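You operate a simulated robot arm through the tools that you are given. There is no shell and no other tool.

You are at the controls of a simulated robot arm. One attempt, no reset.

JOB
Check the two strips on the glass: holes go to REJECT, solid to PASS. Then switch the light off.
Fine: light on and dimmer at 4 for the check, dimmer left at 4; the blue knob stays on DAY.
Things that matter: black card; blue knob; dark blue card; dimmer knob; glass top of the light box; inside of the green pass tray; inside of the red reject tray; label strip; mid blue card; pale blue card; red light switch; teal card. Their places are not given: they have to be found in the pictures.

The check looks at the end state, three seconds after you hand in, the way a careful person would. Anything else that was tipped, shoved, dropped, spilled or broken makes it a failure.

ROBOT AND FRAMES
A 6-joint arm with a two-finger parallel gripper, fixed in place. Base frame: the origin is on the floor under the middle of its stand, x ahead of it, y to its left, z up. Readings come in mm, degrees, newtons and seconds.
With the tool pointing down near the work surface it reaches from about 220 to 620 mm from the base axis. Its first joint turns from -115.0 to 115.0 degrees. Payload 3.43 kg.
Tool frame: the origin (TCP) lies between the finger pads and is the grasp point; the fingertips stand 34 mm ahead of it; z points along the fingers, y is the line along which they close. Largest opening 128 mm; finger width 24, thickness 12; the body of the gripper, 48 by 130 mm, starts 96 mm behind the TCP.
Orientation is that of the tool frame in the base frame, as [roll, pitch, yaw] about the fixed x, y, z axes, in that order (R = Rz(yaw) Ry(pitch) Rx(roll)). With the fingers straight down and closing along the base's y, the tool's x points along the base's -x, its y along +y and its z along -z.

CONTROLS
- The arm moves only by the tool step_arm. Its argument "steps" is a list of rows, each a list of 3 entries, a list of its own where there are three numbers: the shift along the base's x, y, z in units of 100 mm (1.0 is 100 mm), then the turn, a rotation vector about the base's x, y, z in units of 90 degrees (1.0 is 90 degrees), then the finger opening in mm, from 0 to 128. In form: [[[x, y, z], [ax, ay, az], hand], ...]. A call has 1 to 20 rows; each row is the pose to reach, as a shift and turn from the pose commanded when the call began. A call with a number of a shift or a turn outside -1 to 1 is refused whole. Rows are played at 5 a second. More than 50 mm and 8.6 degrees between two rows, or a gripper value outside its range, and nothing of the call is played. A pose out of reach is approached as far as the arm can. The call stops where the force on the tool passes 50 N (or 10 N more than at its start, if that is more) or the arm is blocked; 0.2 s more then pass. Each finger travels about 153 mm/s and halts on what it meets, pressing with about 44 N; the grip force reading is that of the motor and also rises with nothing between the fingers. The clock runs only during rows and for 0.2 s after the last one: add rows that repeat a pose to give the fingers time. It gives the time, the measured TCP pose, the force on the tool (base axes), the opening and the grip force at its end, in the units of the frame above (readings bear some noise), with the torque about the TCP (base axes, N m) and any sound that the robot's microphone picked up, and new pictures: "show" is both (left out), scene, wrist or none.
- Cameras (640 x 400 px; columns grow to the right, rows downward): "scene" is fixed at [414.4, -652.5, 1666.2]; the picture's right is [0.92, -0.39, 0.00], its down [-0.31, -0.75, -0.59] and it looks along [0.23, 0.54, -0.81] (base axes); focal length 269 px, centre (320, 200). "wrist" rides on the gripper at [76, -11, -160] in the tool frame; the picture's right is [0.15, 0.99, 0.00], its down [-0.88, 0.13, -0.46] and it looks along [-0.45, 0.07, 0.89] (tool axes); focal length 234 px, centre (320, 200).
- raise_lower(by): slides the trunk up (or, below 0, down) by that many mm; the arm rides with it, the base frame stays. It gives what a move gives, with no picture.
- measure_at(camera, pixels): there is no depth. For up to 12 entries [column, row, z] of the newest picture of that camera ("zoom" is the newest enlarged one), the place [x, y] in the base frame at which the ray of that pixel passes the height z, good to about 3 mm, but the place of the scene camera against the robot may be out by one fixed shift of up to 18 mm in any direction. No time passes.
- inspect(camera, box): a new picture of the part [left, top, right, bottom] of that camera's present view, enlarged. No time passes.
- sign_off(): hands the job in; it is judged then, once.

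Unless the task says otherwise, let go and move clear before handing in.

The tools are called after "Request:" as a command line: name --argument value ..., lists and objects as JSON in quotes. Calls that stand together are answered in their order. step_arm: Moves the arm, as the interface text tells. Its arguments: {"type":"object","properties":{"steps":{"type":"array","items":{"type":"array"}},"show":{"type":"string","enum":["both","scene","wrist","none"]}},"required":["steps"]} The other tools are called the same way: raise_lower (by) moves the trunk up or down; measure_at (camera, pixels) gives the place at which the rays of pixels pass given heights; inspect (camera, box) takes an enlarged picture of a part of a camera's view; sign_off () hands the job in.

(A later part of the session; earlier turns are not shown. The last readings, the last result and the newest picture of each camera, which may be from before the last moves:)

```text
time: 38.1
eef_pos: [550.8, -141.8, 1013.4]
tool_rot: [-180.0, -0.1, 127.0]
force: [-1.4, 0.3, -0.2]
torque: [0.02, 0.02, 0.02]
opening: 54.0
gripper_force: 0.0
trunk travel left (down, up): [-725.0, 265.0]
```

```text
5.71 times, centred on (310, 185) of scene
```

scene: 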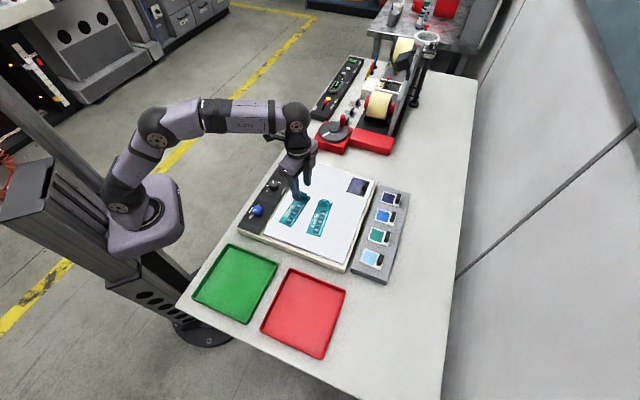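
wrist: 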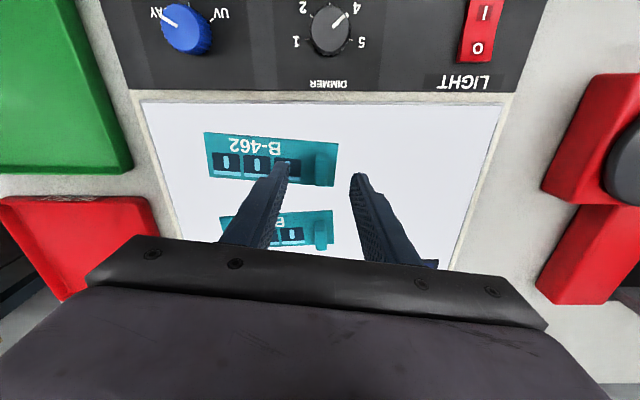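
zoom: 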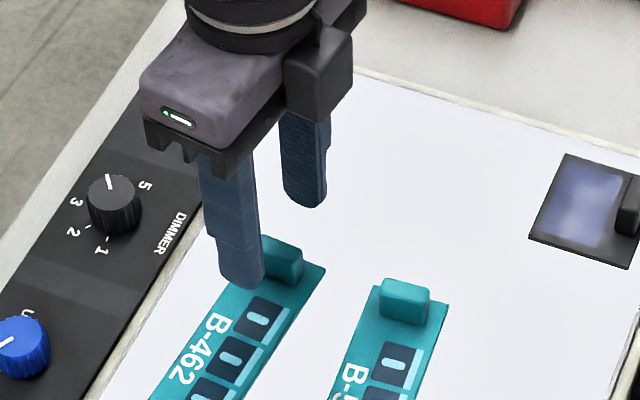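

The handle sits centred between the fingertips (wrist (321,169), matching the projected tool axis). I'll descend in small rows to put the tips beside the handle.

Request:
step_arm --steps '[[[0, 0, -0.06], [0, 0, 0], 54], [[0, 0, -0.12], [0, 0, 0], 54], [[0, 0, -0.18], [0, 0, 0], 54], [[0, 0, -0.22], [0, 0, 0], 54], [[0, 0, -0.25], [0, 0, 0], 54]]' --show "wrist"

Request:
inspect --camera "wrist" --box '[230, 100, 410, 250]'

Request:
inspect --camera "scene" --box '[280, 170, 330, 215]'

```text
time: 39.3
eef_pos: [550.2, -143.4, 987.6]
tool_rot: [180.0, 0.0, 126.9]
force: [-0.3, 0.4, -0.9]
torque: [0.03, 0.01, 0.01]
opening: 54.3
gripper_force: 0.1
trunk travel left (down, up): [-725.0, 265.0]
```

wrist: 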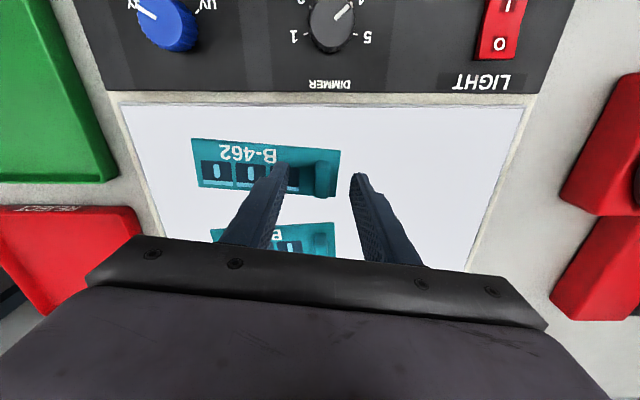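

```text
2.67 times, centred on (320, 175) of wrist
```

zoom: 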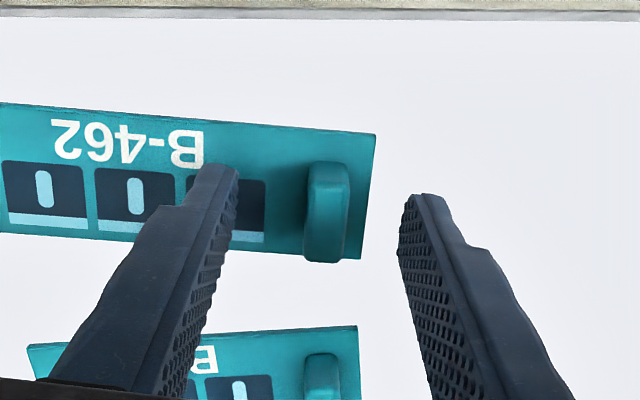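

```text
8.89 times, centred on (305, 192) of scene
```

zoom: 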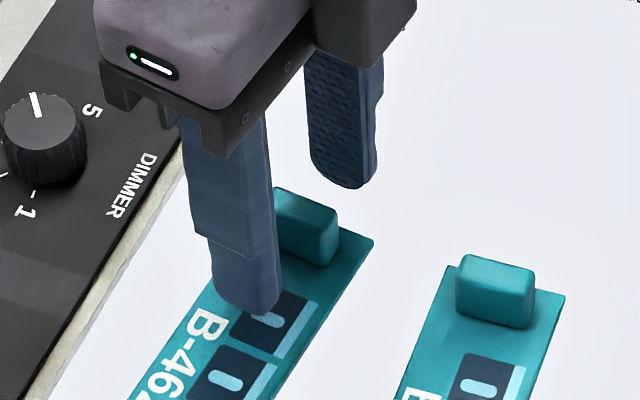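

The handle (wrist (322,179)) remains centred at tip height ≈953. I'll lower 2 mm more and close on the handle.

Request:
step_arm --steps '[[[0, 0, -0.02], [0, 0, 0], 54], [[0, 0, -0.02], [0, 0, 0], 40], [[0, 0, -0.02], [0, 0, 0], 26], [[0, 0, -0.02], [0, 0, 0], 14], [[0, 0, -0.02], [0, 0, 0], 4], [[0, 0, -0.02], [0, 0, 0], 4]]' --show "wrist"

Request:
inspect --camera "scene" --box '[280, 170, 330, 215]'

Request:
inspect --camera "wrist" --box '[230, 100, 410, 250]'

```text
time: 40.7
eef_pos: [549.9, -143.1, 986.8]
tool_rot: [-180.0, 0.0, 127.1]
force: [0.2, -0.4, 0.4]
torque: [-0.01, -0.03, -0.03]
opening: 11.8
gripper_force: 44.9
trunk travel left (down, up): [-725.0, 265.0]
```

wrist: 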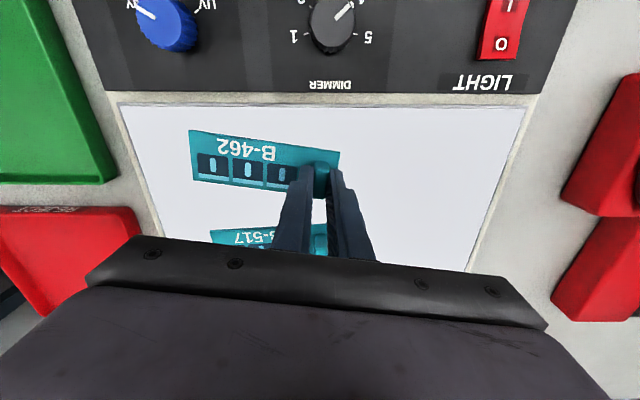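

```text
8.89 times, centred on (305, 192) of scene
```

zoom: 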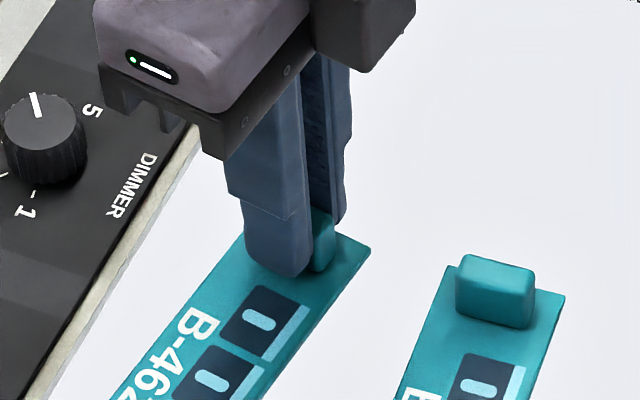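

```text
2.67 times, centred on (320, 175) of wrist
```

zoom: 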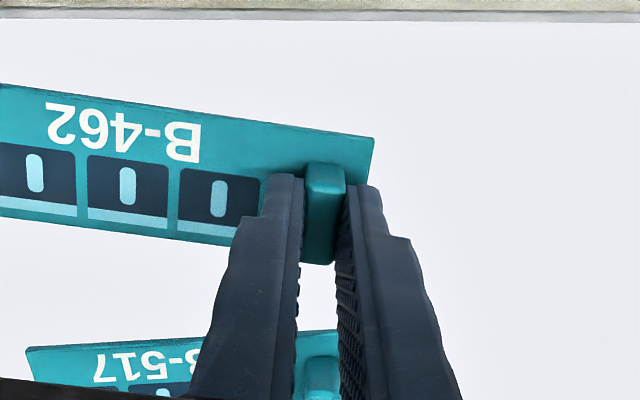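

B-462's handle is held at 11.8 mm with 45 N. I'll lift it gently 40 mm and look at it again against the lit glass.

Request:
step_arm --steps '[[[0, 0, 0.05], [0, 0, 0], 4], [[0, 0, 0.15], [0, 0, 0], 4], [[0, 0, 0.28], [0, 0, 0], 4], [[0, 0, 0.4], [0, 0, 0], 4], [[0, 0, 0.4], [0, 0, 0], 4]]' --show "both"

Request:
inspect --camera "wrist" --box '[180, 110, 360, 220]'

Request:
inspect --camera "scene" --box '[270, 165, 335, 225]'

```text
time: 41.9
eef_pos: [550.7, -143.9, 1025.2]
tool_rot: [179.9, 0.1, 127.0]
force: [0.2, 0.4, -0.1]
torque: [0.05, 0.0, -0.03]
opening: 11.6
gripper_force: 43.8
trunk travel left (down, up): [-725.0, 265.0]
```

scene: 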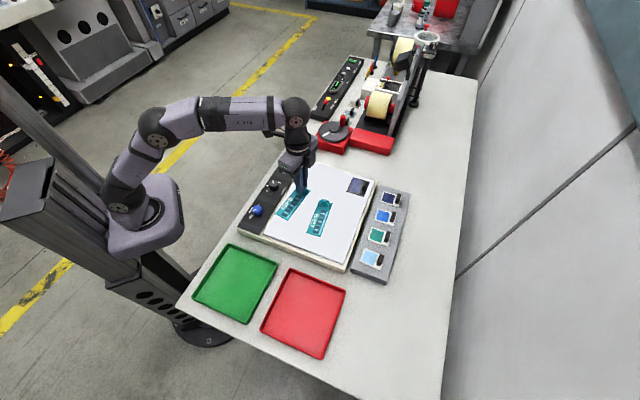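
wrist: 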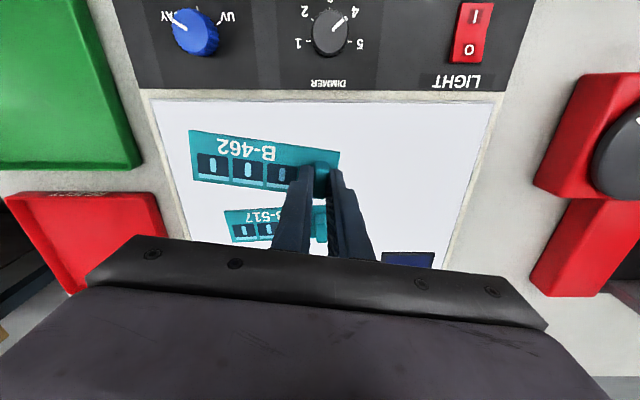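

```text
3.56 times, centred on (270, 165) of wrist
```

zoom: 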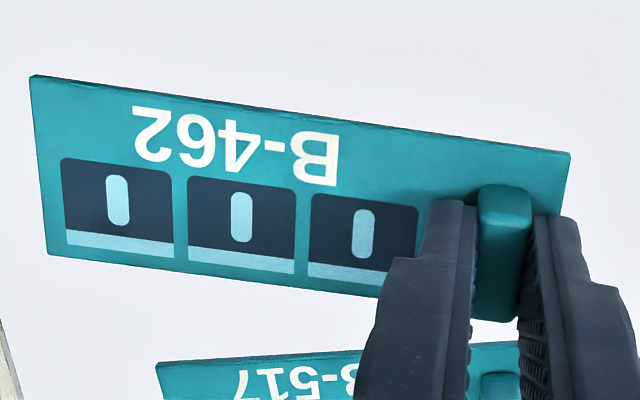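

```text
6.67 times, centred on (302, 195) of scene
```

zoom: 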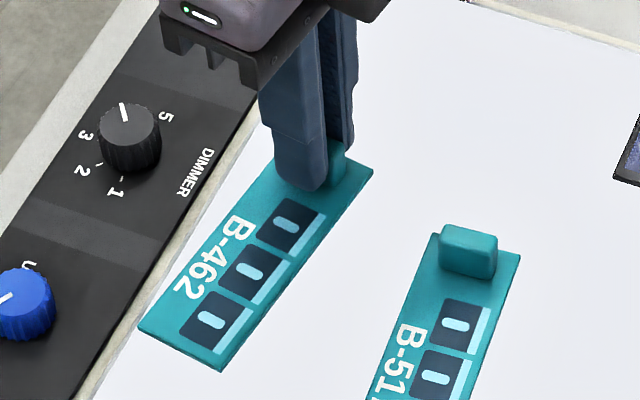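

B-462 hangs level, and against the bright glass I see no light through it. I'll take a few tighter enlargements of it before moving on.

Request:
inspect --camera "wrist" --box '[186, 125, 236, 192]'

Request:
inspect --camera "wrist" --box '[225, 130, 275, 195]'

Request:
inspect --camera "wrist" --box '[262, 138, 345, 198]'

Request:
inspect --camera "scene" --box '[288, 188, 312, 224]'

```text
5.97 times, centred on (211, 158) of wrist
```

zoom: 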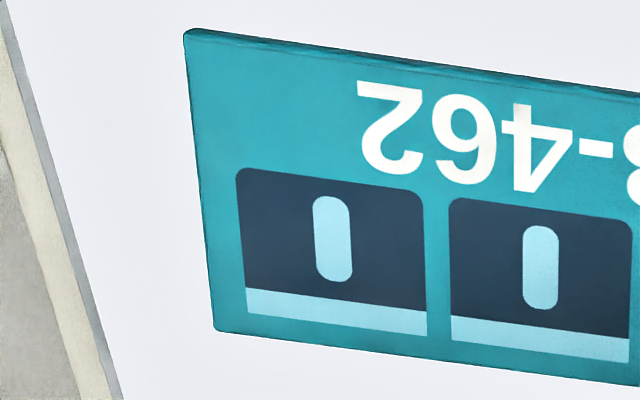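

```text
6.15 times, centred on (250, 162) of wrist
```

zoom: 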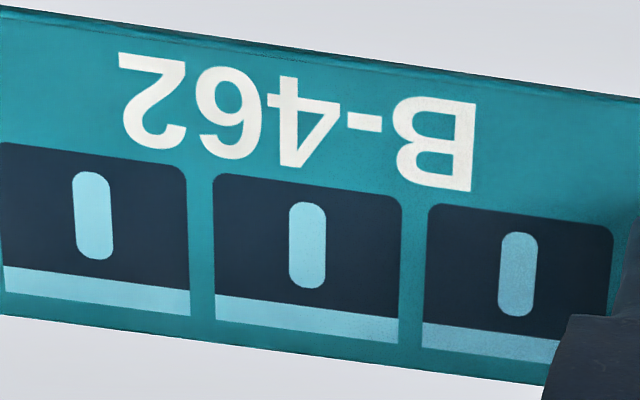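

```text
6.67 times, centred on (304, 168) of wrist
```

zoom: 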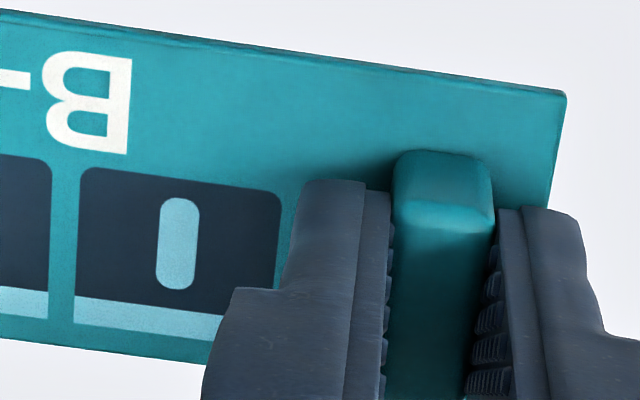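

```text
11.11 times, centred on (300, 206) of scene
```

zoom: 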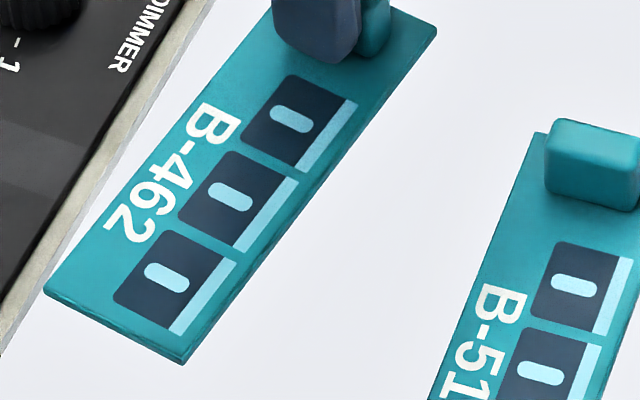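

No hole in B-462 even at high zoom; its print shades like an opaque surface. I'll raise it and carry it toward the green PASS tray in gentle steps.

Request:
step_arm --steps '[[[0, 0, 0.15], [0, 0, 0], 4], [[-0.1, -0.04, 0.3], [0, 0, 0.03], 4], [[-0.3, -0.12, 0.4], [0, 0, 0.06], 4], [[-0.55, -0.22, 0.4], [0, 0, 0.09], 4], [[-0.8, -0.33, 0.4], [0, 0, 0.09], 4], [[-1.0, -0.42, 0.4], [0, 0, 0.09], 4]]' --show "none"

Request:
step_arm --steps '[[[-0.25, -0.12, 0], [0, 0, 0], 4], [[-0.5, -0.24, 0], [0, 0, 0], 4], [[-0.75, -0.36, 0], [0, 0, 0], 4], [[-1.0, -0.48, 0], [0, 0, 0], 4], [[-1.0, -0.48, 0], [0, 0, 0], 4]]' --show "both"

```text
time: 43.3
eef_pos: [450.1, -184.3, 1065.3]
tool_rot: [-180.0, 0.0, 135.1]
force: [-0.2, 0.7, -1.1]
torque: [0.07, -0.01, -0.02]
opening: 11.6
gripper_force: 44.3
trunk travel left (down, up): [-725.0, 265.0]
```

```text
time: 44.5
eef_pos: [350.4, -232.6, 1066.9]
tool_rot: [179.9, 0.1, 135.1]
force: [-0.1, 0.5, -0.4]
torque: [0.03, -0.01, 0.02]
opening: 11.7
gripper_force: 44.0
trunk travel left (down, up): [-725.0, 265.0]
```

scene: 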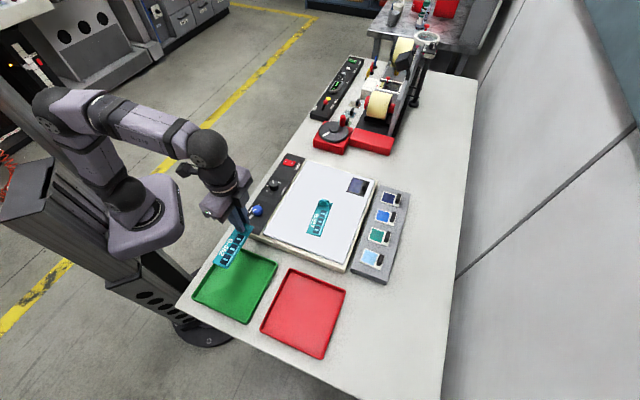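
wrist: 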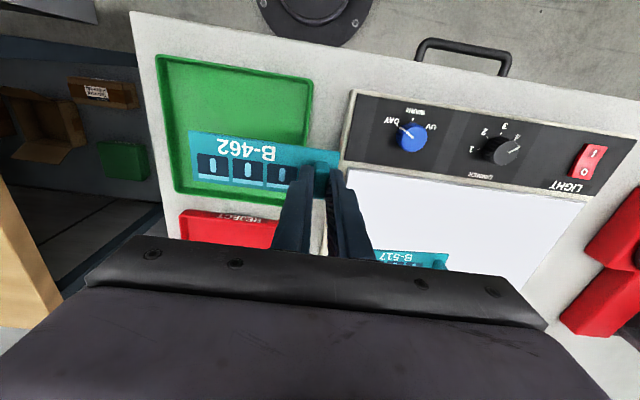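

B-462 is held steady and the green tray is ahead in view (corners near (158,58), (313,80), (178,193)). I'll measure the tray here before lowering.

Request:
measure_at --camera "wrist" --pixels '[[158, 57, 910], [312, 80, 910], [300, 205, 910], [178, 194, 910], [158, 57, 925], [312, 80, 925], [300, 205, 925], [178, 194, 925], [345, 95, 945], [350, 172, 945]]'

Request:
inspect --camera "scene" --box '[180, 190, 300, 330]'

```text
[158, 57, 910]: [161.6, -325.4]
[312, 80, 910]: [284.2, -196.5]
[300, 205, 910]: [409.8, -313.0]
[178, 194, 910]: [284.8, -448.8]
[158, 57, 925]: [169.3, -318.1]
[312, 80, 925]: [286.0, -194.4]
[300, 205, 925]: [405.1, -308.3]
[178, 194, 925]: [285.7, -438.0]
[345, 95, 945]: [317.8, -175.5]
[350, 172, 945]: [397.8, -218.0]
```

```text
2.86 times, centred on (240, 260) of scene
```

zoom: 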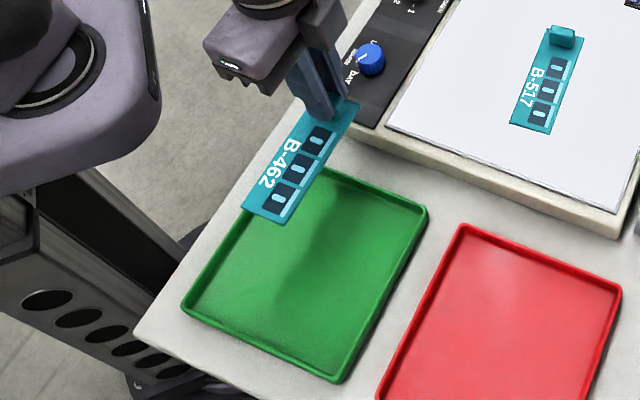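

The tray centre is about (286,-318). I'll move B-462 so it sits in the half of the tray nearer the robot, then lower toward the floor.

Request:
step_arm --steps '[[[-0.26, -0.15, 0], [0, 0, 0], 4], [[-0.528, -0.31, 0], [0, 0, 0], 4], [[-0.528, -0.31, -0.2], [0, 0, 0], 4], [[-0.528, -0.31, -0.4], [0, 0, 0], 4], [[-0.528, -0.31, -0.6], [0, 0, 0], 4], [[-0.528, -0.31, -0.8], [0, 0, 0], 4], [[-0.528, -0.31, -0.95], [0, 0, 0], 4], [[-0.528, -0.31, -0.95], [0, 0, 0], 4]]' --show "both"

Request:
inspect --camera "scene" --box '[180, 190, 300, 330]'

```text
time: 46.3
eef_pos: [297.7, -262.4, 970.1]
tool_rot: [180.0, 0.0, 135.2]
force: [0.3, -0.8, -0.3]
torque: [-0.01, -0.02, -0.01]
opening: 11.8
gripper_force: 43.7
trunk travel left (down, up): [-725.0, 265.0]
```

scene: 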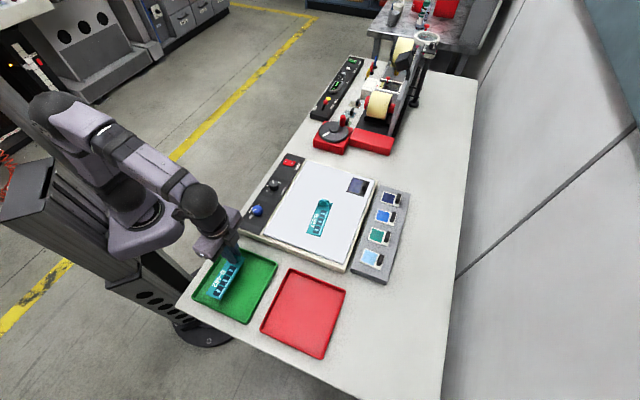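
wrist: 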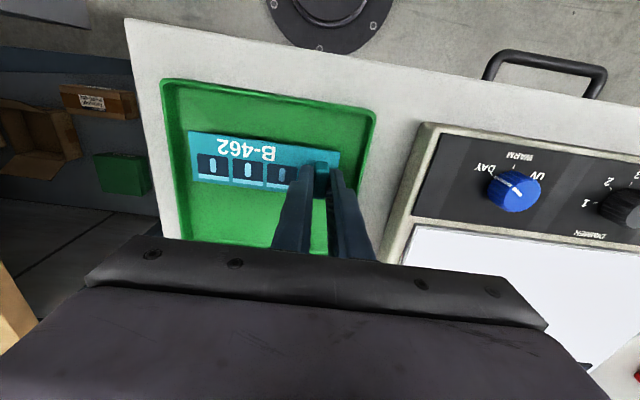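

```text
2.86 times, centred on (240, 260) of scene
```

zoom: 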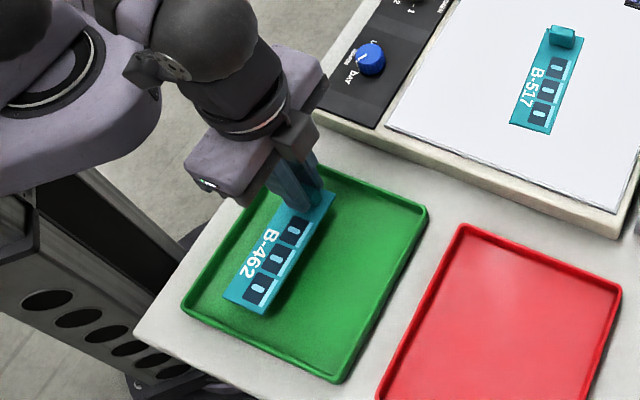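

The strip hovers over the tray interior with clearance all round (scene zoom strip at (275,265)). I'll lower it in small rows until it touches the floor.

Request:
step_arm --steps '[[[0, 0, -0.05], [0, 0, 0], 4], [[0, 0, -0.1], [0, 0, 0], 4], [[0, 0, -0.14], [0, 0, 0], 4], [[0, 0, -0.17], [0, 0, 0], 4], [[0, 0, -0.2], [0, 0, 0], 4]]' --show "wrist"

Request:
inspect --camera "scene" --box '[190, 230, 285, 320]'

```text
time: 47.5
eef_pos: [297.3, -263.4, 950.7]
tool_rot: [-180.0, 0.0, 135.2]
force: [0.2, 0.0, -0.5]
torque: [-0.01, -0.02, 0.0]
opening: 11.6
gripper_force: 44.0
trunk travel left (down, up): [-725.0, 265.0]
```

wrist: 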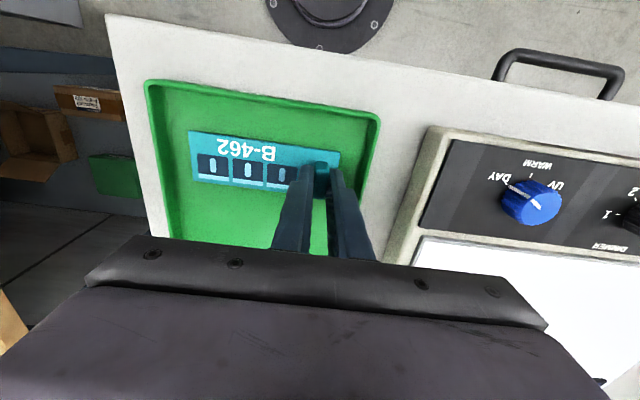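

```text
4.44 times, centred on (238, 275) of scene
```

zoom: 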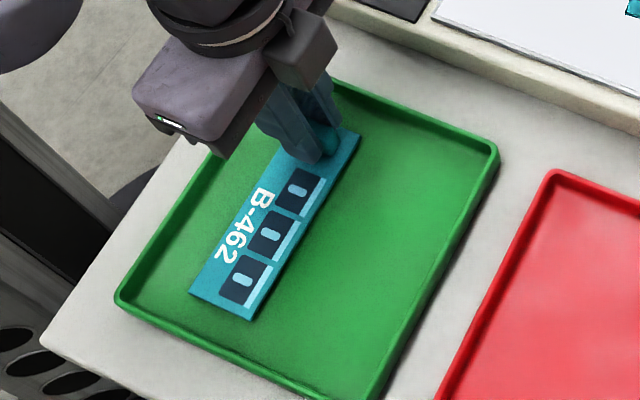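

No contact yet at TCP z≈951. I'll continue down in 2–3 mm rows, watching the force.

Request:
step_arm --steps '[[[0, 0, -0.03], [0, 0, 0], 4], [[0, 0, -0.06], [0, 0, 0], 4], [[0, 0, -0.08], [0, 0, 0], 4], [[0, 0, -0.1], [0, 0, 0], 4]]' --show "none"

```text
time: 48.5
eef_pos: [297.2, -263.4, 944.6]
tool_rot: [-180.0, 0.5, 135.1]
force: [1.2, 2.0, 34.4]
torque: [-0.09, -0.04, -0.06]
opening: 12.0
gripper_force: 44.0
trunk travel left (down, up): [-725.0, 265.0]
```

The strip touched the tray floor (34 N up at z≈944.6). I'll ease up about 4 mm, then open the fingers slowly and lift.

Request:
step_arm --steps '[[[0, 0, 0.04], [0, 0, 0], 4], [[0, 0, 0.04], [0, 0, 0], 4]]' --show "none"

Request:
step_arm --steps '[[[0, 0, 0], [0, 0, 0], 16], [[0, 0, 0], [0, 0, 0], 24], [[0, 0, 0], [0, 0, 0], 34], [[0, 0, 0], [0, 0, 0], 34], [[0, 0, 0.1], [0, 0, 0], 34], [[0, 0, 0.3], [0, 0, 0], 34], [[0, 0, 0.6], [0, 0, 0], 34], [[0, 0, 1.0], [0, 0, 0], 34], [[0, 0, 1.0], [0, 0, 0], 34]]' --show "both"

Request:
inspect --camera "scene" --box '[180, 190, 300, 330]'

```text
time: 49.1
eef_pos: [296.2, -261.8, 945.7]
tool_rot: [180.0, -0.1, 135.1]
force: [1.9, -2.5, 9.3]
torque: [-0.29, -0.19, 0.01]
opening: 11.8
gripper_force: 43.2
trunk travel left (down, up): [-725.0, 265.0]
```

```text
time: 51.1
eef_pos: [296.7, -264.9, 1045.7]
tool_rot: [180.0, 0.0, 135.2]
force: [-0.7, -0.4, -0.3]
torque: [0.02, 0.02, -0.01]
opening: 34.0
gripper_force: 0.0
trunk travel left (down, up): [-725.0, 265.0]
```

scene: 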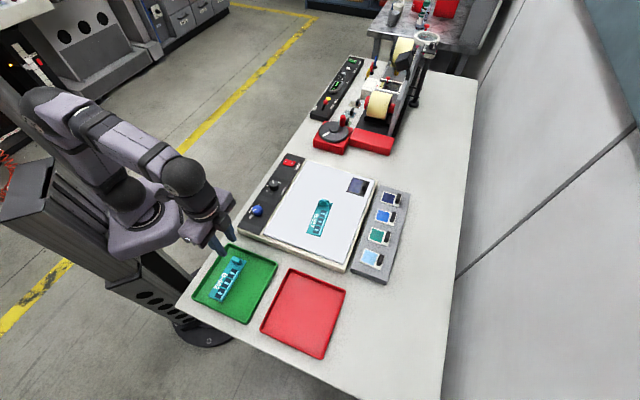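
wrist: 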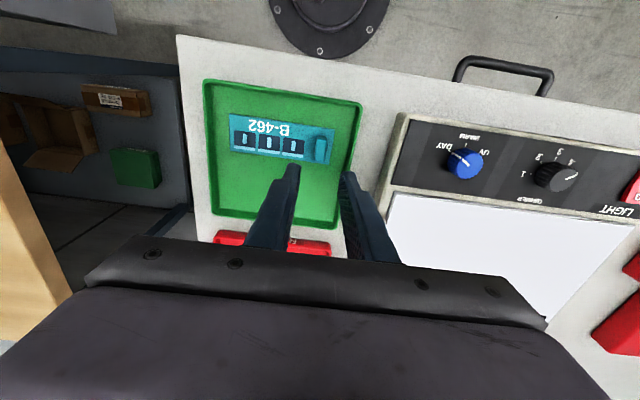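

```text
2.86 times, centred on (240, 260) of scene
```

zoom: 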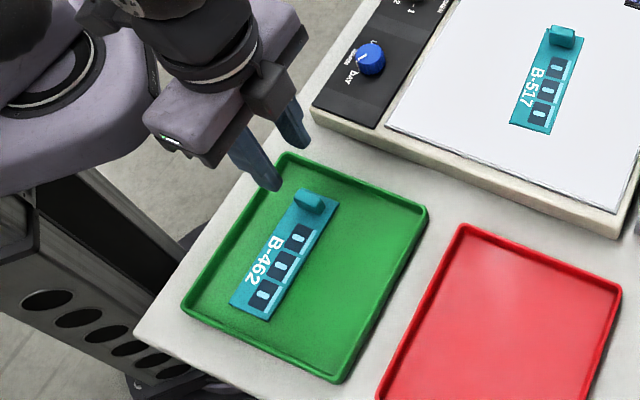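

B-462 lies flat inside the green tray. Now I'll travel back over the glass toward B-517's handle, staying high.

Request:
step_arm --steps '[[[0.1, 0.05, 0.1], [0, 0, 0], 54], [[0.35, 0.12, 0.2], [0, 0, 0.02], 54], [[0.65, 0.2, 0.2], [0, 0, 0.04], 54], [[1.0, 0.28, 0.2], [0, 0, 0.056], 54]]' --show "none"

Request:
step_arm --steps '[[[0.35, 0.08, 0], [0, 0, 0], 54], [[0.7, 0.16, 0], [0, 0, 0], 54], [[1.0, 0.24, 0], [0, 0, 0], 54]]' --show "none"

Request:
step_arm --steps '[[[0.3, 0.05, 0], [0, 0, 0], 54], [[0.6, 0.1, 0], [0, 0, 0], 54], [[0.85, 0.17, 0], [0, 0, 0], 54], [[0.85, 0.17, 0], [0, 0, 0], 54]]' --show "both"

```text
time: 52.1
eef_pos: [397.9, -236.5, 1065.4]
tool_rot: [179.9, -0.1, 140.0]
force: [0.5, -0.4, 0.0]
torque: [-0.01, 0.0, 0.0]
opening: 53.9
gripper_force: 0.1
trunk travel left (down, up): [-725.0, 265.0]
```

```text
time: 52.9
eef_pos: [498.9, -210.3, 1065.0]
tool_rot: [180.0, -0.2, 140.1]
force: [-0.5, -0.2, 0.7]
torque: [0.0, -0.02, 0.02]
opening: 53.9
gripper_force: 0.1
trunk travel left (down, up): [-725.0, 265.0]
```

```text
time: 53.9
eef_pos: [568.1, -191.7, 1059.1]
tool_rot: [-180.0, 0.0, 140.1]
force: [-0.5, 1.1, -0.8]
torque: [-0.01, 0.03, 0.04]
opening: 53.8
gripper_force: 0.0
out of reach, approached as far as the arm can: row 3, 4
trunk travel left (down, up): [-725.0, 265.0]
```

scene: 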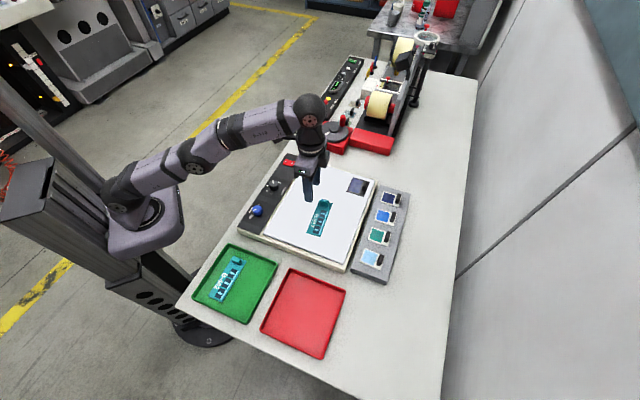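
wrist: 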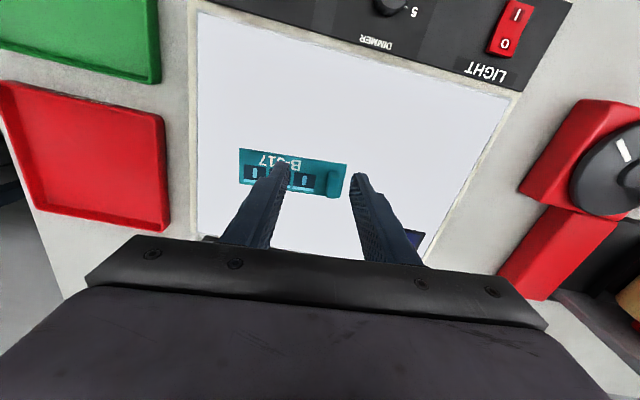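

The arm ran out of reach at (568,-192,1059) because the shoulder sits low. I'll raise the trunk 180 mm so the arm can stretch flatter, then come down with the arm.

Request:
raise_lower --by 180

Request:
step_arm --steps '[[[0, 0, -0.2], [0, 0, 0], 54], [[0, 0, -0.5], [0, 0, 0], 54], [[0, 0, -0.8], [0, 0, 0], 54], [[0, 0, -1.0], [0, 0, 0], 54], [[0, 0, -1.0], [0, 0, 0], 54]]' --show "both"

```text
time: 55.9
eef_pos: [568.5, -190.1, 1238.9]
tool_rot: [-180.0, -0.1, 140.0]
force: [-0.1, 0.7, 0.3]
torque: [-0.02, 0.03, 0.0]
opening: 53.5
gripper_force: 0.0
trunk travel left (down, up): [-905.0, 85.0]
```

```text
time: 57.1
eef_pos: [568.5, -191.8, 1138.9]
tool_rot: [-179.9, 0.0, 140.2]
force: [-0.5, 0.5, -0.3]
torque: [-0.01, -0.01, 0.01]
opening: 53.8
gripper_force: 0.0
trunk travel left (down, up): [-905.0, 85.0]
```

scene: 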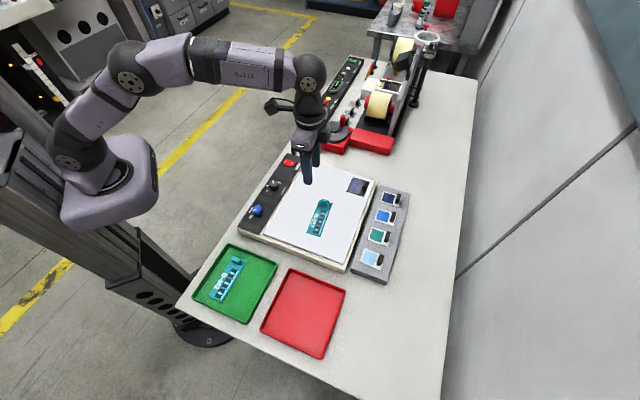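
wrist: 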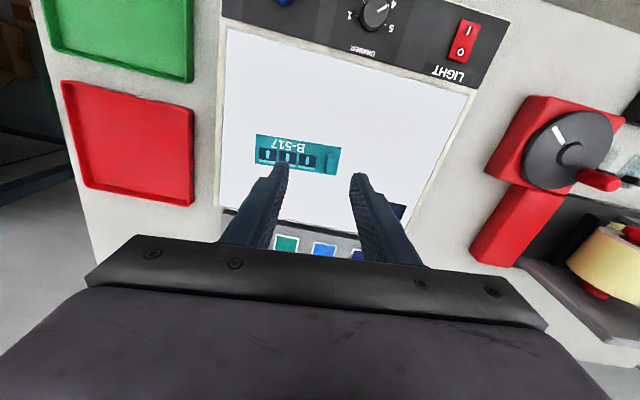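

The arm is now bent with reach to spare. I'll measure B-517's handle (wrist (327,160)) and move above it.

Request:
measure_at --camera "wrist" --pixels '[[327, 160, 950], [327, 160, 960], [258, 136, 947], [342, 147, 947], [338, 174, 947], [255, 162, 947]]'

Request:
inspect --camera "wrist" --box '[240, 110, 360, 200]'

```text
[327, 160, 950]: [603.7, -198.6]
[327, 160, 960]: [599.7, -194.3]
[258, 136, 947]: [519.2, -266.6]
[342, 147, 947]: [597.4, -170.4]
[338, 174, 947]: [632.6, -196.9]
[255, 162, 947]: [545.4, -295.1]
```

```text
4.44 times, centred on (300, 155) of wrist
```

zoom: 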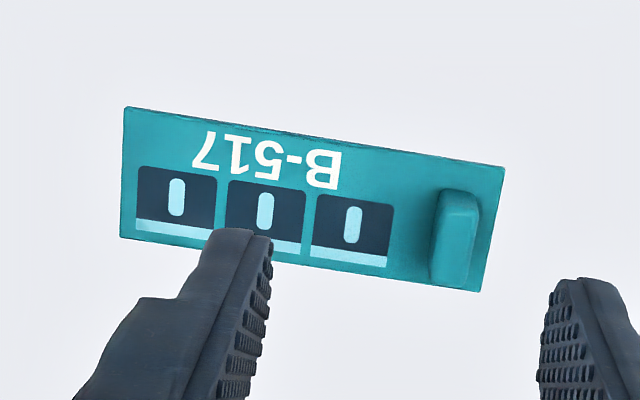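

Strip B-517 runs at about 50°, with its handle near (603,-197). I'll move above it and down to z≈1040.

Request:
step_arm --steps '[[[0.17, -0.03, -0.2], [0, 0, 0], 54], [[0.345, -0.05, -0.4], [0, 0, 0], 54], [[0.345, -0.05, -0.7], [0, 0, 0], 54], [[0.345, -0.05, -1.0], [0, 0, 0], 54], [[0.345, -0.05, -1.0], [0, 0, 0], 54]]' --show "both"

Request:
inspect --camera "wrist" --box '[230, 100, 410, 250]'

```text
time: 58.3
eef_pos: [603.1, -195.7, 1037.4]
tool_rot: [-179.9, 0.1, 140.0]
force: [0.2, 0.1, 0.0]
torque: [0.03, -0.05, 0.0]
opening: 54.1
gripper_force: 0.1
trunk travel left (down, up): [-905.0, 85.0]
```

scene: 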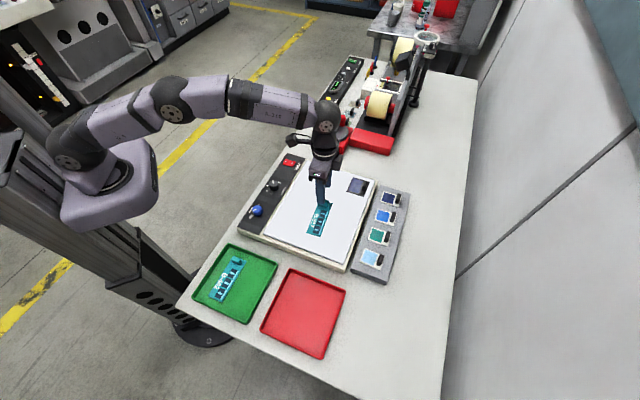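
wrist: 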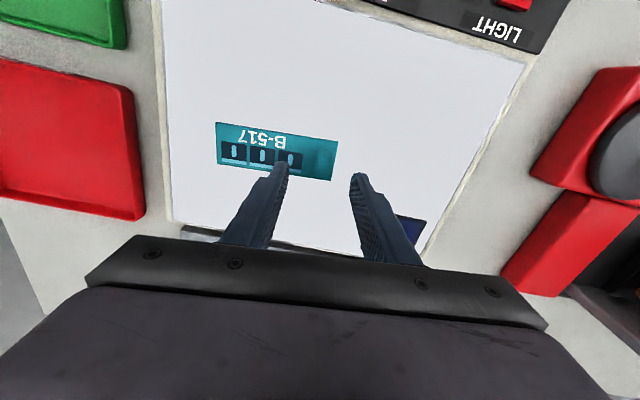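

```text
2.67 times, centred on (320, 175) of wrist
```

zoom: 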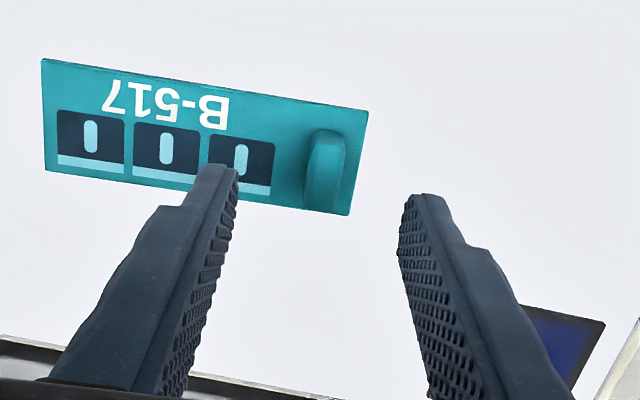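

The tool reached (603,-196,1037) and the handle (wrist (322,164)) is within ~3 mm of the tool axis. I'll shift +3 mm in x and descend toward the grasp height.

Request:
step_arm --steps '[[[0.03, 0, -0.12], [0, 0, 0], 54], [[0.03, 0, -0.25], [0, 0, 0], 54], [[0.03, 0, -0.35], [0, 0, 0], 54], [[0.03, 0, -0.42], [0, 0, 0], 54], [[0.03, 0, -0.47], [0, 0, 0], 54], [[0.03, 0, -0.5], [0, 0, 0], 54]]' --show "wrist"

Request:
inspect --camera "wrist" --box '[230, 100, 410, 250]'

Request:
inspect --camera "scene" --box '[295, 175, 350, 225]'

```text
time: 59.7
eef_pos: [604.6, -194.8, 988.6]
tool_rot: [-180.0, 0.0, 140.1]
force: [0.4, 0.1, 0.4]
torque: [-0.01, 0.0, 0.0]
opening: 54.0
gripper_force: 0.1
trunk travel left (down, up): [-905.0, 85.0]
```

wrist: 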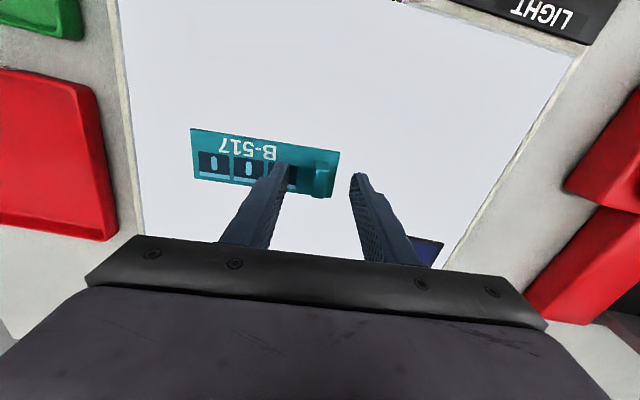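

```text
2.67 times, centred on (320, 175) of wrist
```

zoom: 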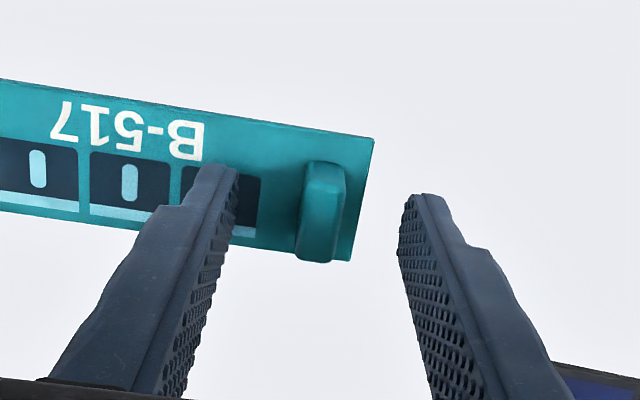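

```text
8.00 times, centred on (322, 200) of scene
```

zoom: 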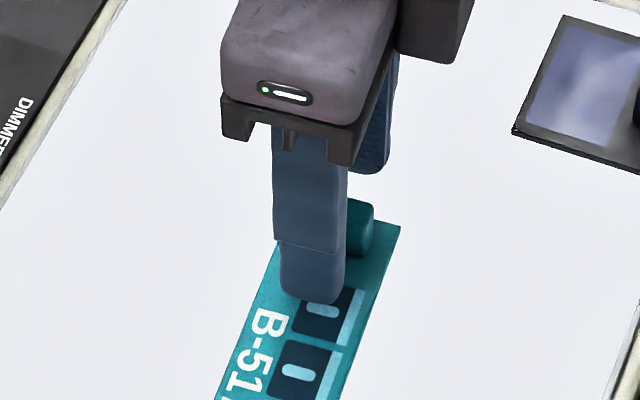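

The handle (zoom (322,212)) is centred and aligned within about 1°. I'll lower 2 mm and close on it.

Request:
step_arm --steps '[[[0, 0, -0.02], [0, 0, 0], 54], [[0, 0, -0.02], [0, 0, 0], 40], [[0, 0, -0.02], [0, 0, 0], 26], [[0, 0, -0.02], [0, 0, 0], 14], [[0, 0, -0.02], [0, 0, 0], 4], [[0, 0, -0.02], [0, 0, 0], 4]]' --show "none"

Request:
step_arm --steps '[[[0, 0, 0.05], [0, 0, 0], 4], [[0, 0, 0.15], [0, 0, 0], 4], [[0, 0, 0.28], [0, 0, 0], 4], [[0, 0, 0.4], [0, 0, 0], 4], [[0, 0, 0.4], [0, 0, 0], 4]]' --show "both"

Request:
inspect --camera "wrist" --box '[180, 110, 360, 220]'

Request:
inspect --camera "scene" --box '[290, 170, 350, 235]'

```text
time: 61.1
eef_pos: [605.2, -195.2, 988.1]
tool_rot: [-179.9, 0.0, 140.1]
force: [-0.4, -0.2, 1.8]
torque: [0.0, 0.0, 0.03]
opening: 11.8
gripper_force: 44.1
trunk travel left (down, up): [-905.0, 85.0]
```

```text
time: 62.3
eef_pos: [605.8, -196.8, 1025.7]
tool_rot: [-179.9, 0.0, 140.1]
force: [0.4, -0.2, -0.8]
torque: [-0.01, -0.02, -0.01]
opening: 11.6
gripper_force: 44.0
trunk travel left (down, up): [-905.0, 85.0]
```

scene: 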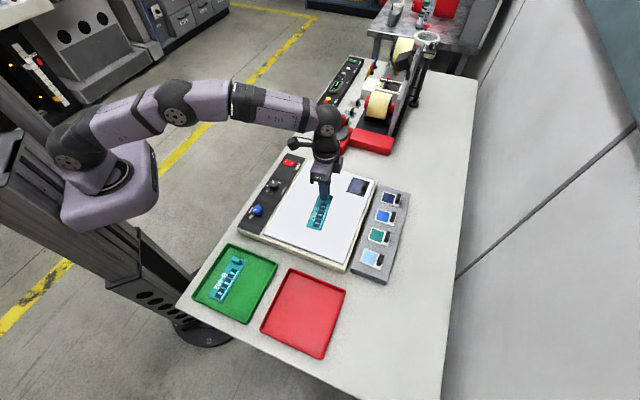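
wrist: 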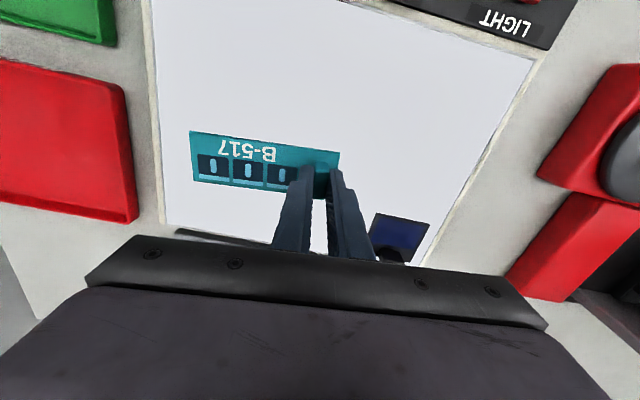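

```text
3.56 times, centred on (270, 165) of wrist
```

zoom: 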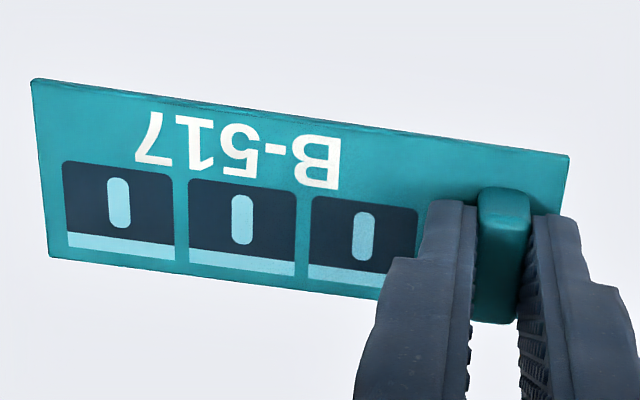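

```text
6.15 times, centred on (320, 202) of scene
```

zoom: 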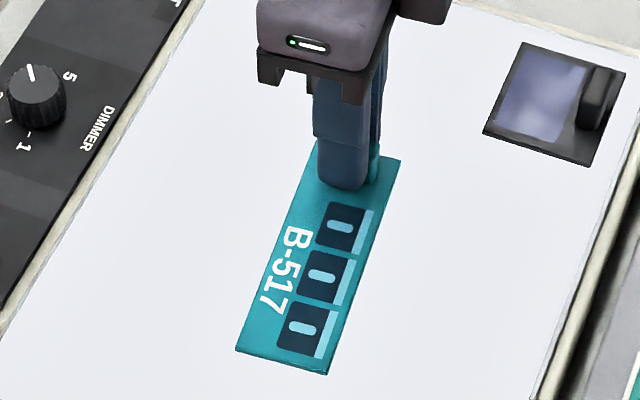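

B-517 is held (11.6 mm, 44 N) and, like B-462, shows no light through any window or margin, so both count as solid. I'll raise it and carry it to the green tray's free half.

Request:
step_arm --steps '[[[0, 0, 0.15], [0, 0, 0], 4], [[-0.1, -0.04, 0.3], [0, 0, -0.02], 4], [[-0.3, -0.12, 0.4], [0, 0, -0.04], 4], [[-0.55, -0.22, 0.4], [0, 0, -0.056], 4], [[-0.8, -0.33, 0.4], [0, 0, -0.056], 4], [[-1.0, -0.42, 0.4], [0, 0, -0.056], 4]]' --show "none"

Request:
step_arm --steps '[[[-0.25, -0.11, 0], [0, 0, 0], 4], [[-0.5, -0.22, 0], [0, 0, 0], 4], [[-0.75, -0.33, 0], [0, 0, 0], 4], [[-1.0, -0.44, 0], [0, 0, 0], 4], [[-1.0, -0.44, 0], [0, 0, 0], 4]]' --show "both"

```text
time: 63.7
eef_pos: [505.9, -237.4, 1066.7]
tool_rot: [179.9, 0.1, 135.1]
force: [0.0, -0.1, -0.7]
torque: [0.01, -0.05, 0.01]
opening: 11.6
gripper_force: 43.9
trunk travel left (down, up): [-905.0, 85.0]
```

```text
time: 64.9
eef_pos: [405.5, -280.5, 1065.2]
tool_rot: [-179.9, 0.0, 135.1]
force: [-0.2, -1.0, -0.1]
torque: [0.01, 0.01, 0.01]
opening: 11.5
gripper_force: 44.5
trunk travel left (down, up): [-905.0, 85.0]
```

scene: 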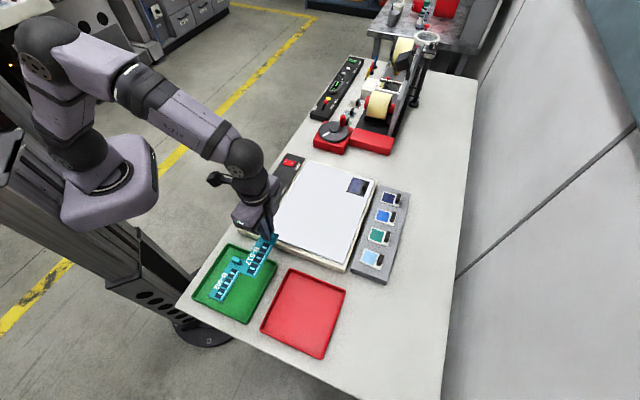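
wrist: 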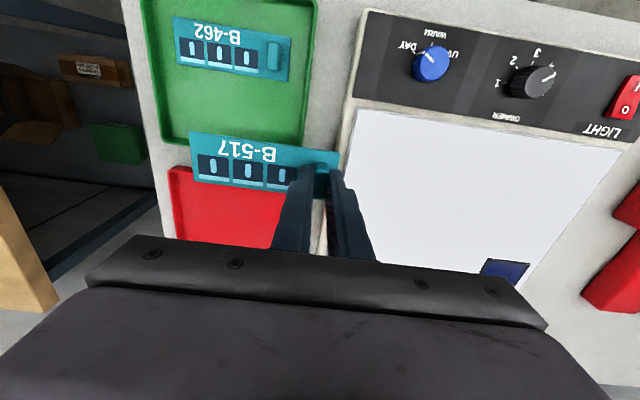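

B-517 is steady in the grip and B-462 lies in the tray ahead (wrist (230,48)). I'll move over the free half of the green tray and descend.

Request:
step_arm --steps '[[[-0.3, -0.14, 0], [0, 0, 0], 4], [[-0.625, -0.285, 0], [0, 0, 0], 4], [[-0.625, -0.285, 0], [0, 0, 0], 4], [[-0.625, -0.285, -0.25], [0, 0, 0], 4], [[-0.625, -0.285, -0.5], [0, 0, 0], 4], [[-0.625, -0.285, -0.75], [0, 0, 0], 4], [[-0.625, -0.285, -0.95], [0, 0, 0], 4], [[-0.625, -0.285, -0.95], [0, 0, 0], 4]]' --show "both"

Request:
inspect --camera "scene" --box '[190, 230, 300, 330]'

```text
time: 66.7
eef_pos: [341.3, -310.1, 970.6]
tool_rot: [-179.9, 0.1, 135.2]
force: [-0.2, 0.4, -0.9]
torque: [0.0, -0.01, 0.02]
opening: 11.5
gripper_force: 44.1
trunk travel left (down, up): [-905.0, 85.0]
```

scene: 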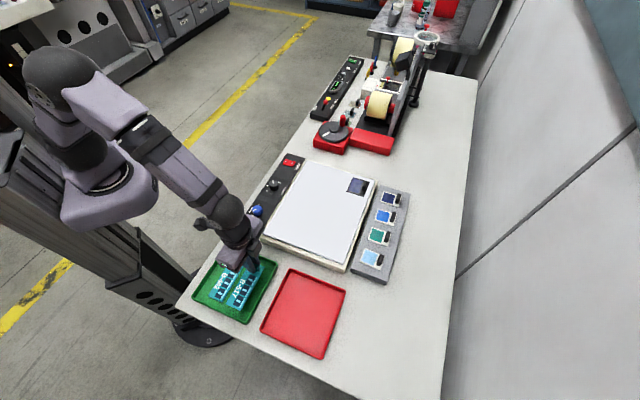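
wrist: 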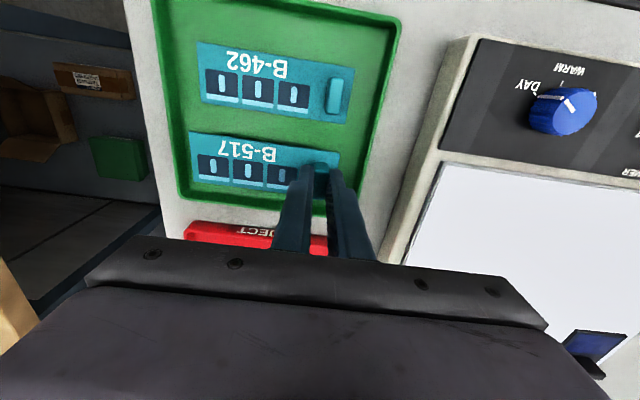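

```text
4.00 times, centred on (245, 280) of scene
```

zoom: 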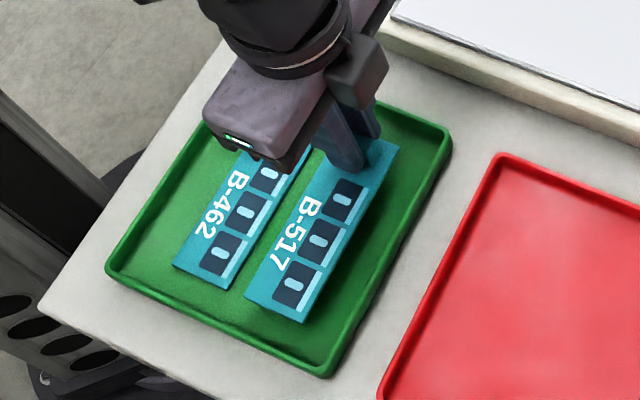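

B-517 hovers parallel beside B-462 with about 15 mm gap and clear of the tray walls. I'll lower it in small rows until it touches.

Request:
step_arm --steps '[[[0, 0, -0.06], [0, 0, 0], 4], [[0, 0, -0.12], [0, 0, 0], 4], [[0, 0, -0.17], [0, 0, 0], 4], [[0, 0, -0.2], [0, 0, 0], 4], [[0, 0, -0.22], [0, 0, 0], 4], [[0, 0, -0.24], [0, 0, 0], 4]]' --show "wrist"

```text
time: 68.1
eef_pos: [343.5, -311.2, 948.9]
tool_rot: [-180.0, 0.2, 135.2]
force: [0.7, 2.5, 10.7]
torque: [0.12, 0.1, 0.02]
opening: 11.6
gripper_force: 44.1
trunk travel left (down, up): [-905.0, 85.0]
```

wrist: 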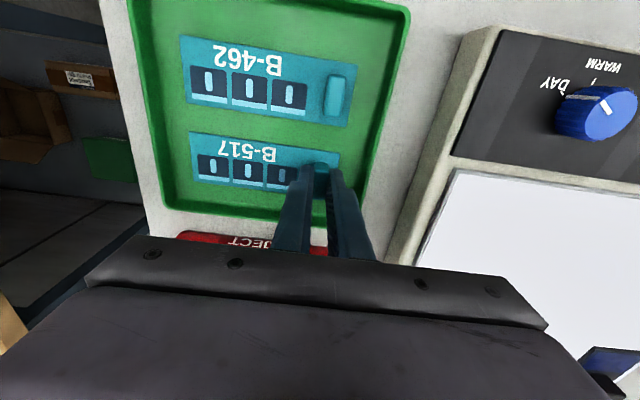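

The strip has just touched the floor (10.7 N). I'll open the fingers slowly, then lift straight up.

Request:
step_arm --steps '[[[0, 0, 0.01], [0, 0, 0], 12], [[0, 0, 0.01], [0, 0, 0], 18], [[0, 0, 0.01], [0, 0, 0], 26], [[0, 0, 0.01], [0, 0, 0], 34], [[0, 0, 0.01], [0, 0, 0], 34], [[0, 0, 0.1], [0, 0, 0], 34], [[0, 0, 0.3], [0, 0, 0], 34], [[0, 0, 0.6], [0, 0, 0], 34], [[0, 0, 1.0], [0, 0, 0], 34], [[0, 0, 1.0], [0, 0, 0], 34]]' --show "both"

Request:
inspect --camera "wrist" --box '[150, 20, 400, 230]'

Request:
inspect --camera "scene" --box '[190, 230, 300, 330]'

```text
time: 70.3
eef_pos: [343.3, -308.2, 1049.6]
tool_rot: [180.0, 0.0, 135.1]
force: [0.2, -0.8, -0.7]
torque: [0.0, -0.01, 0.01]
opening: 33.7
gripper_force: 0.0
trunk travel left (down, up): [-905.0, 85.0]
```

scene: 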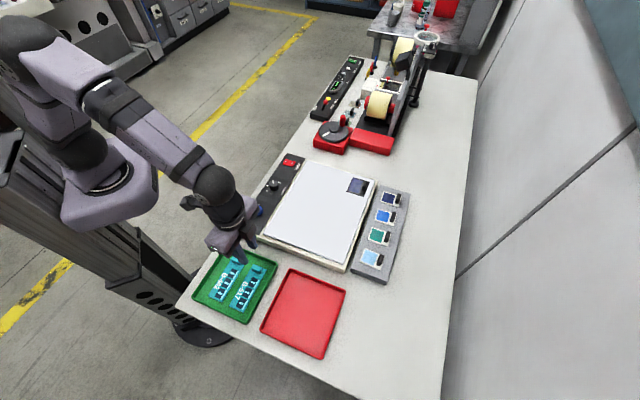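
wrist: 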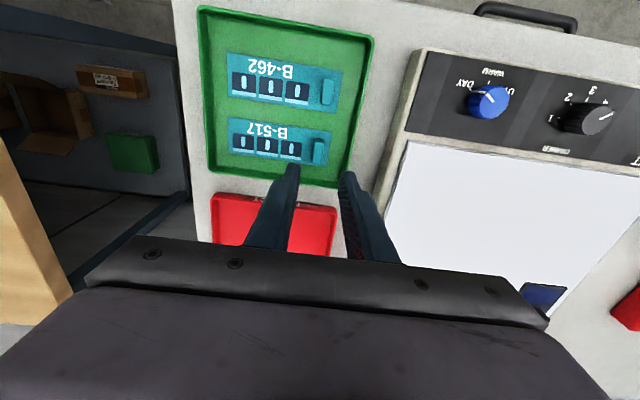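

```text
1.90 times, centred on (275, 125) of wrist
```

zoom: 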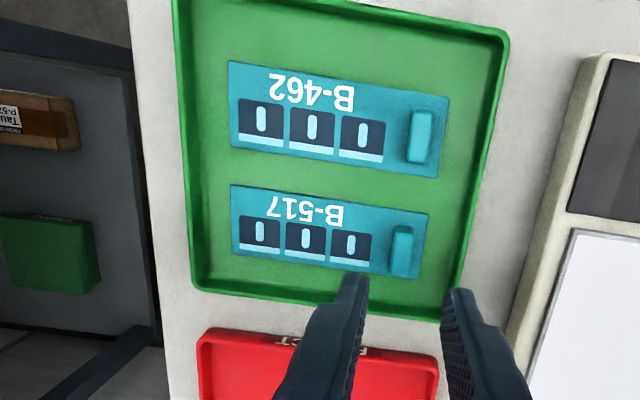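

```text
4.00 times, centred on (245, 280) of scene
```

zoom: 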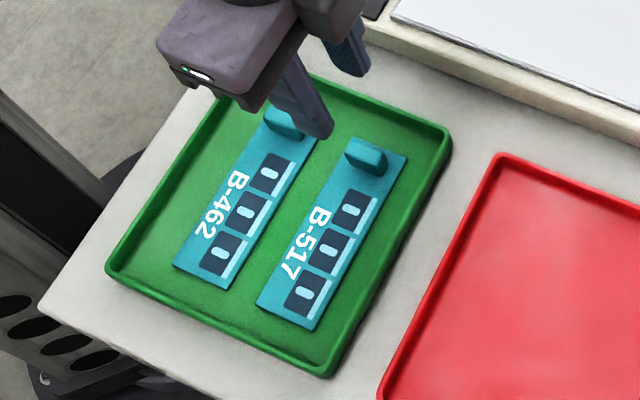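

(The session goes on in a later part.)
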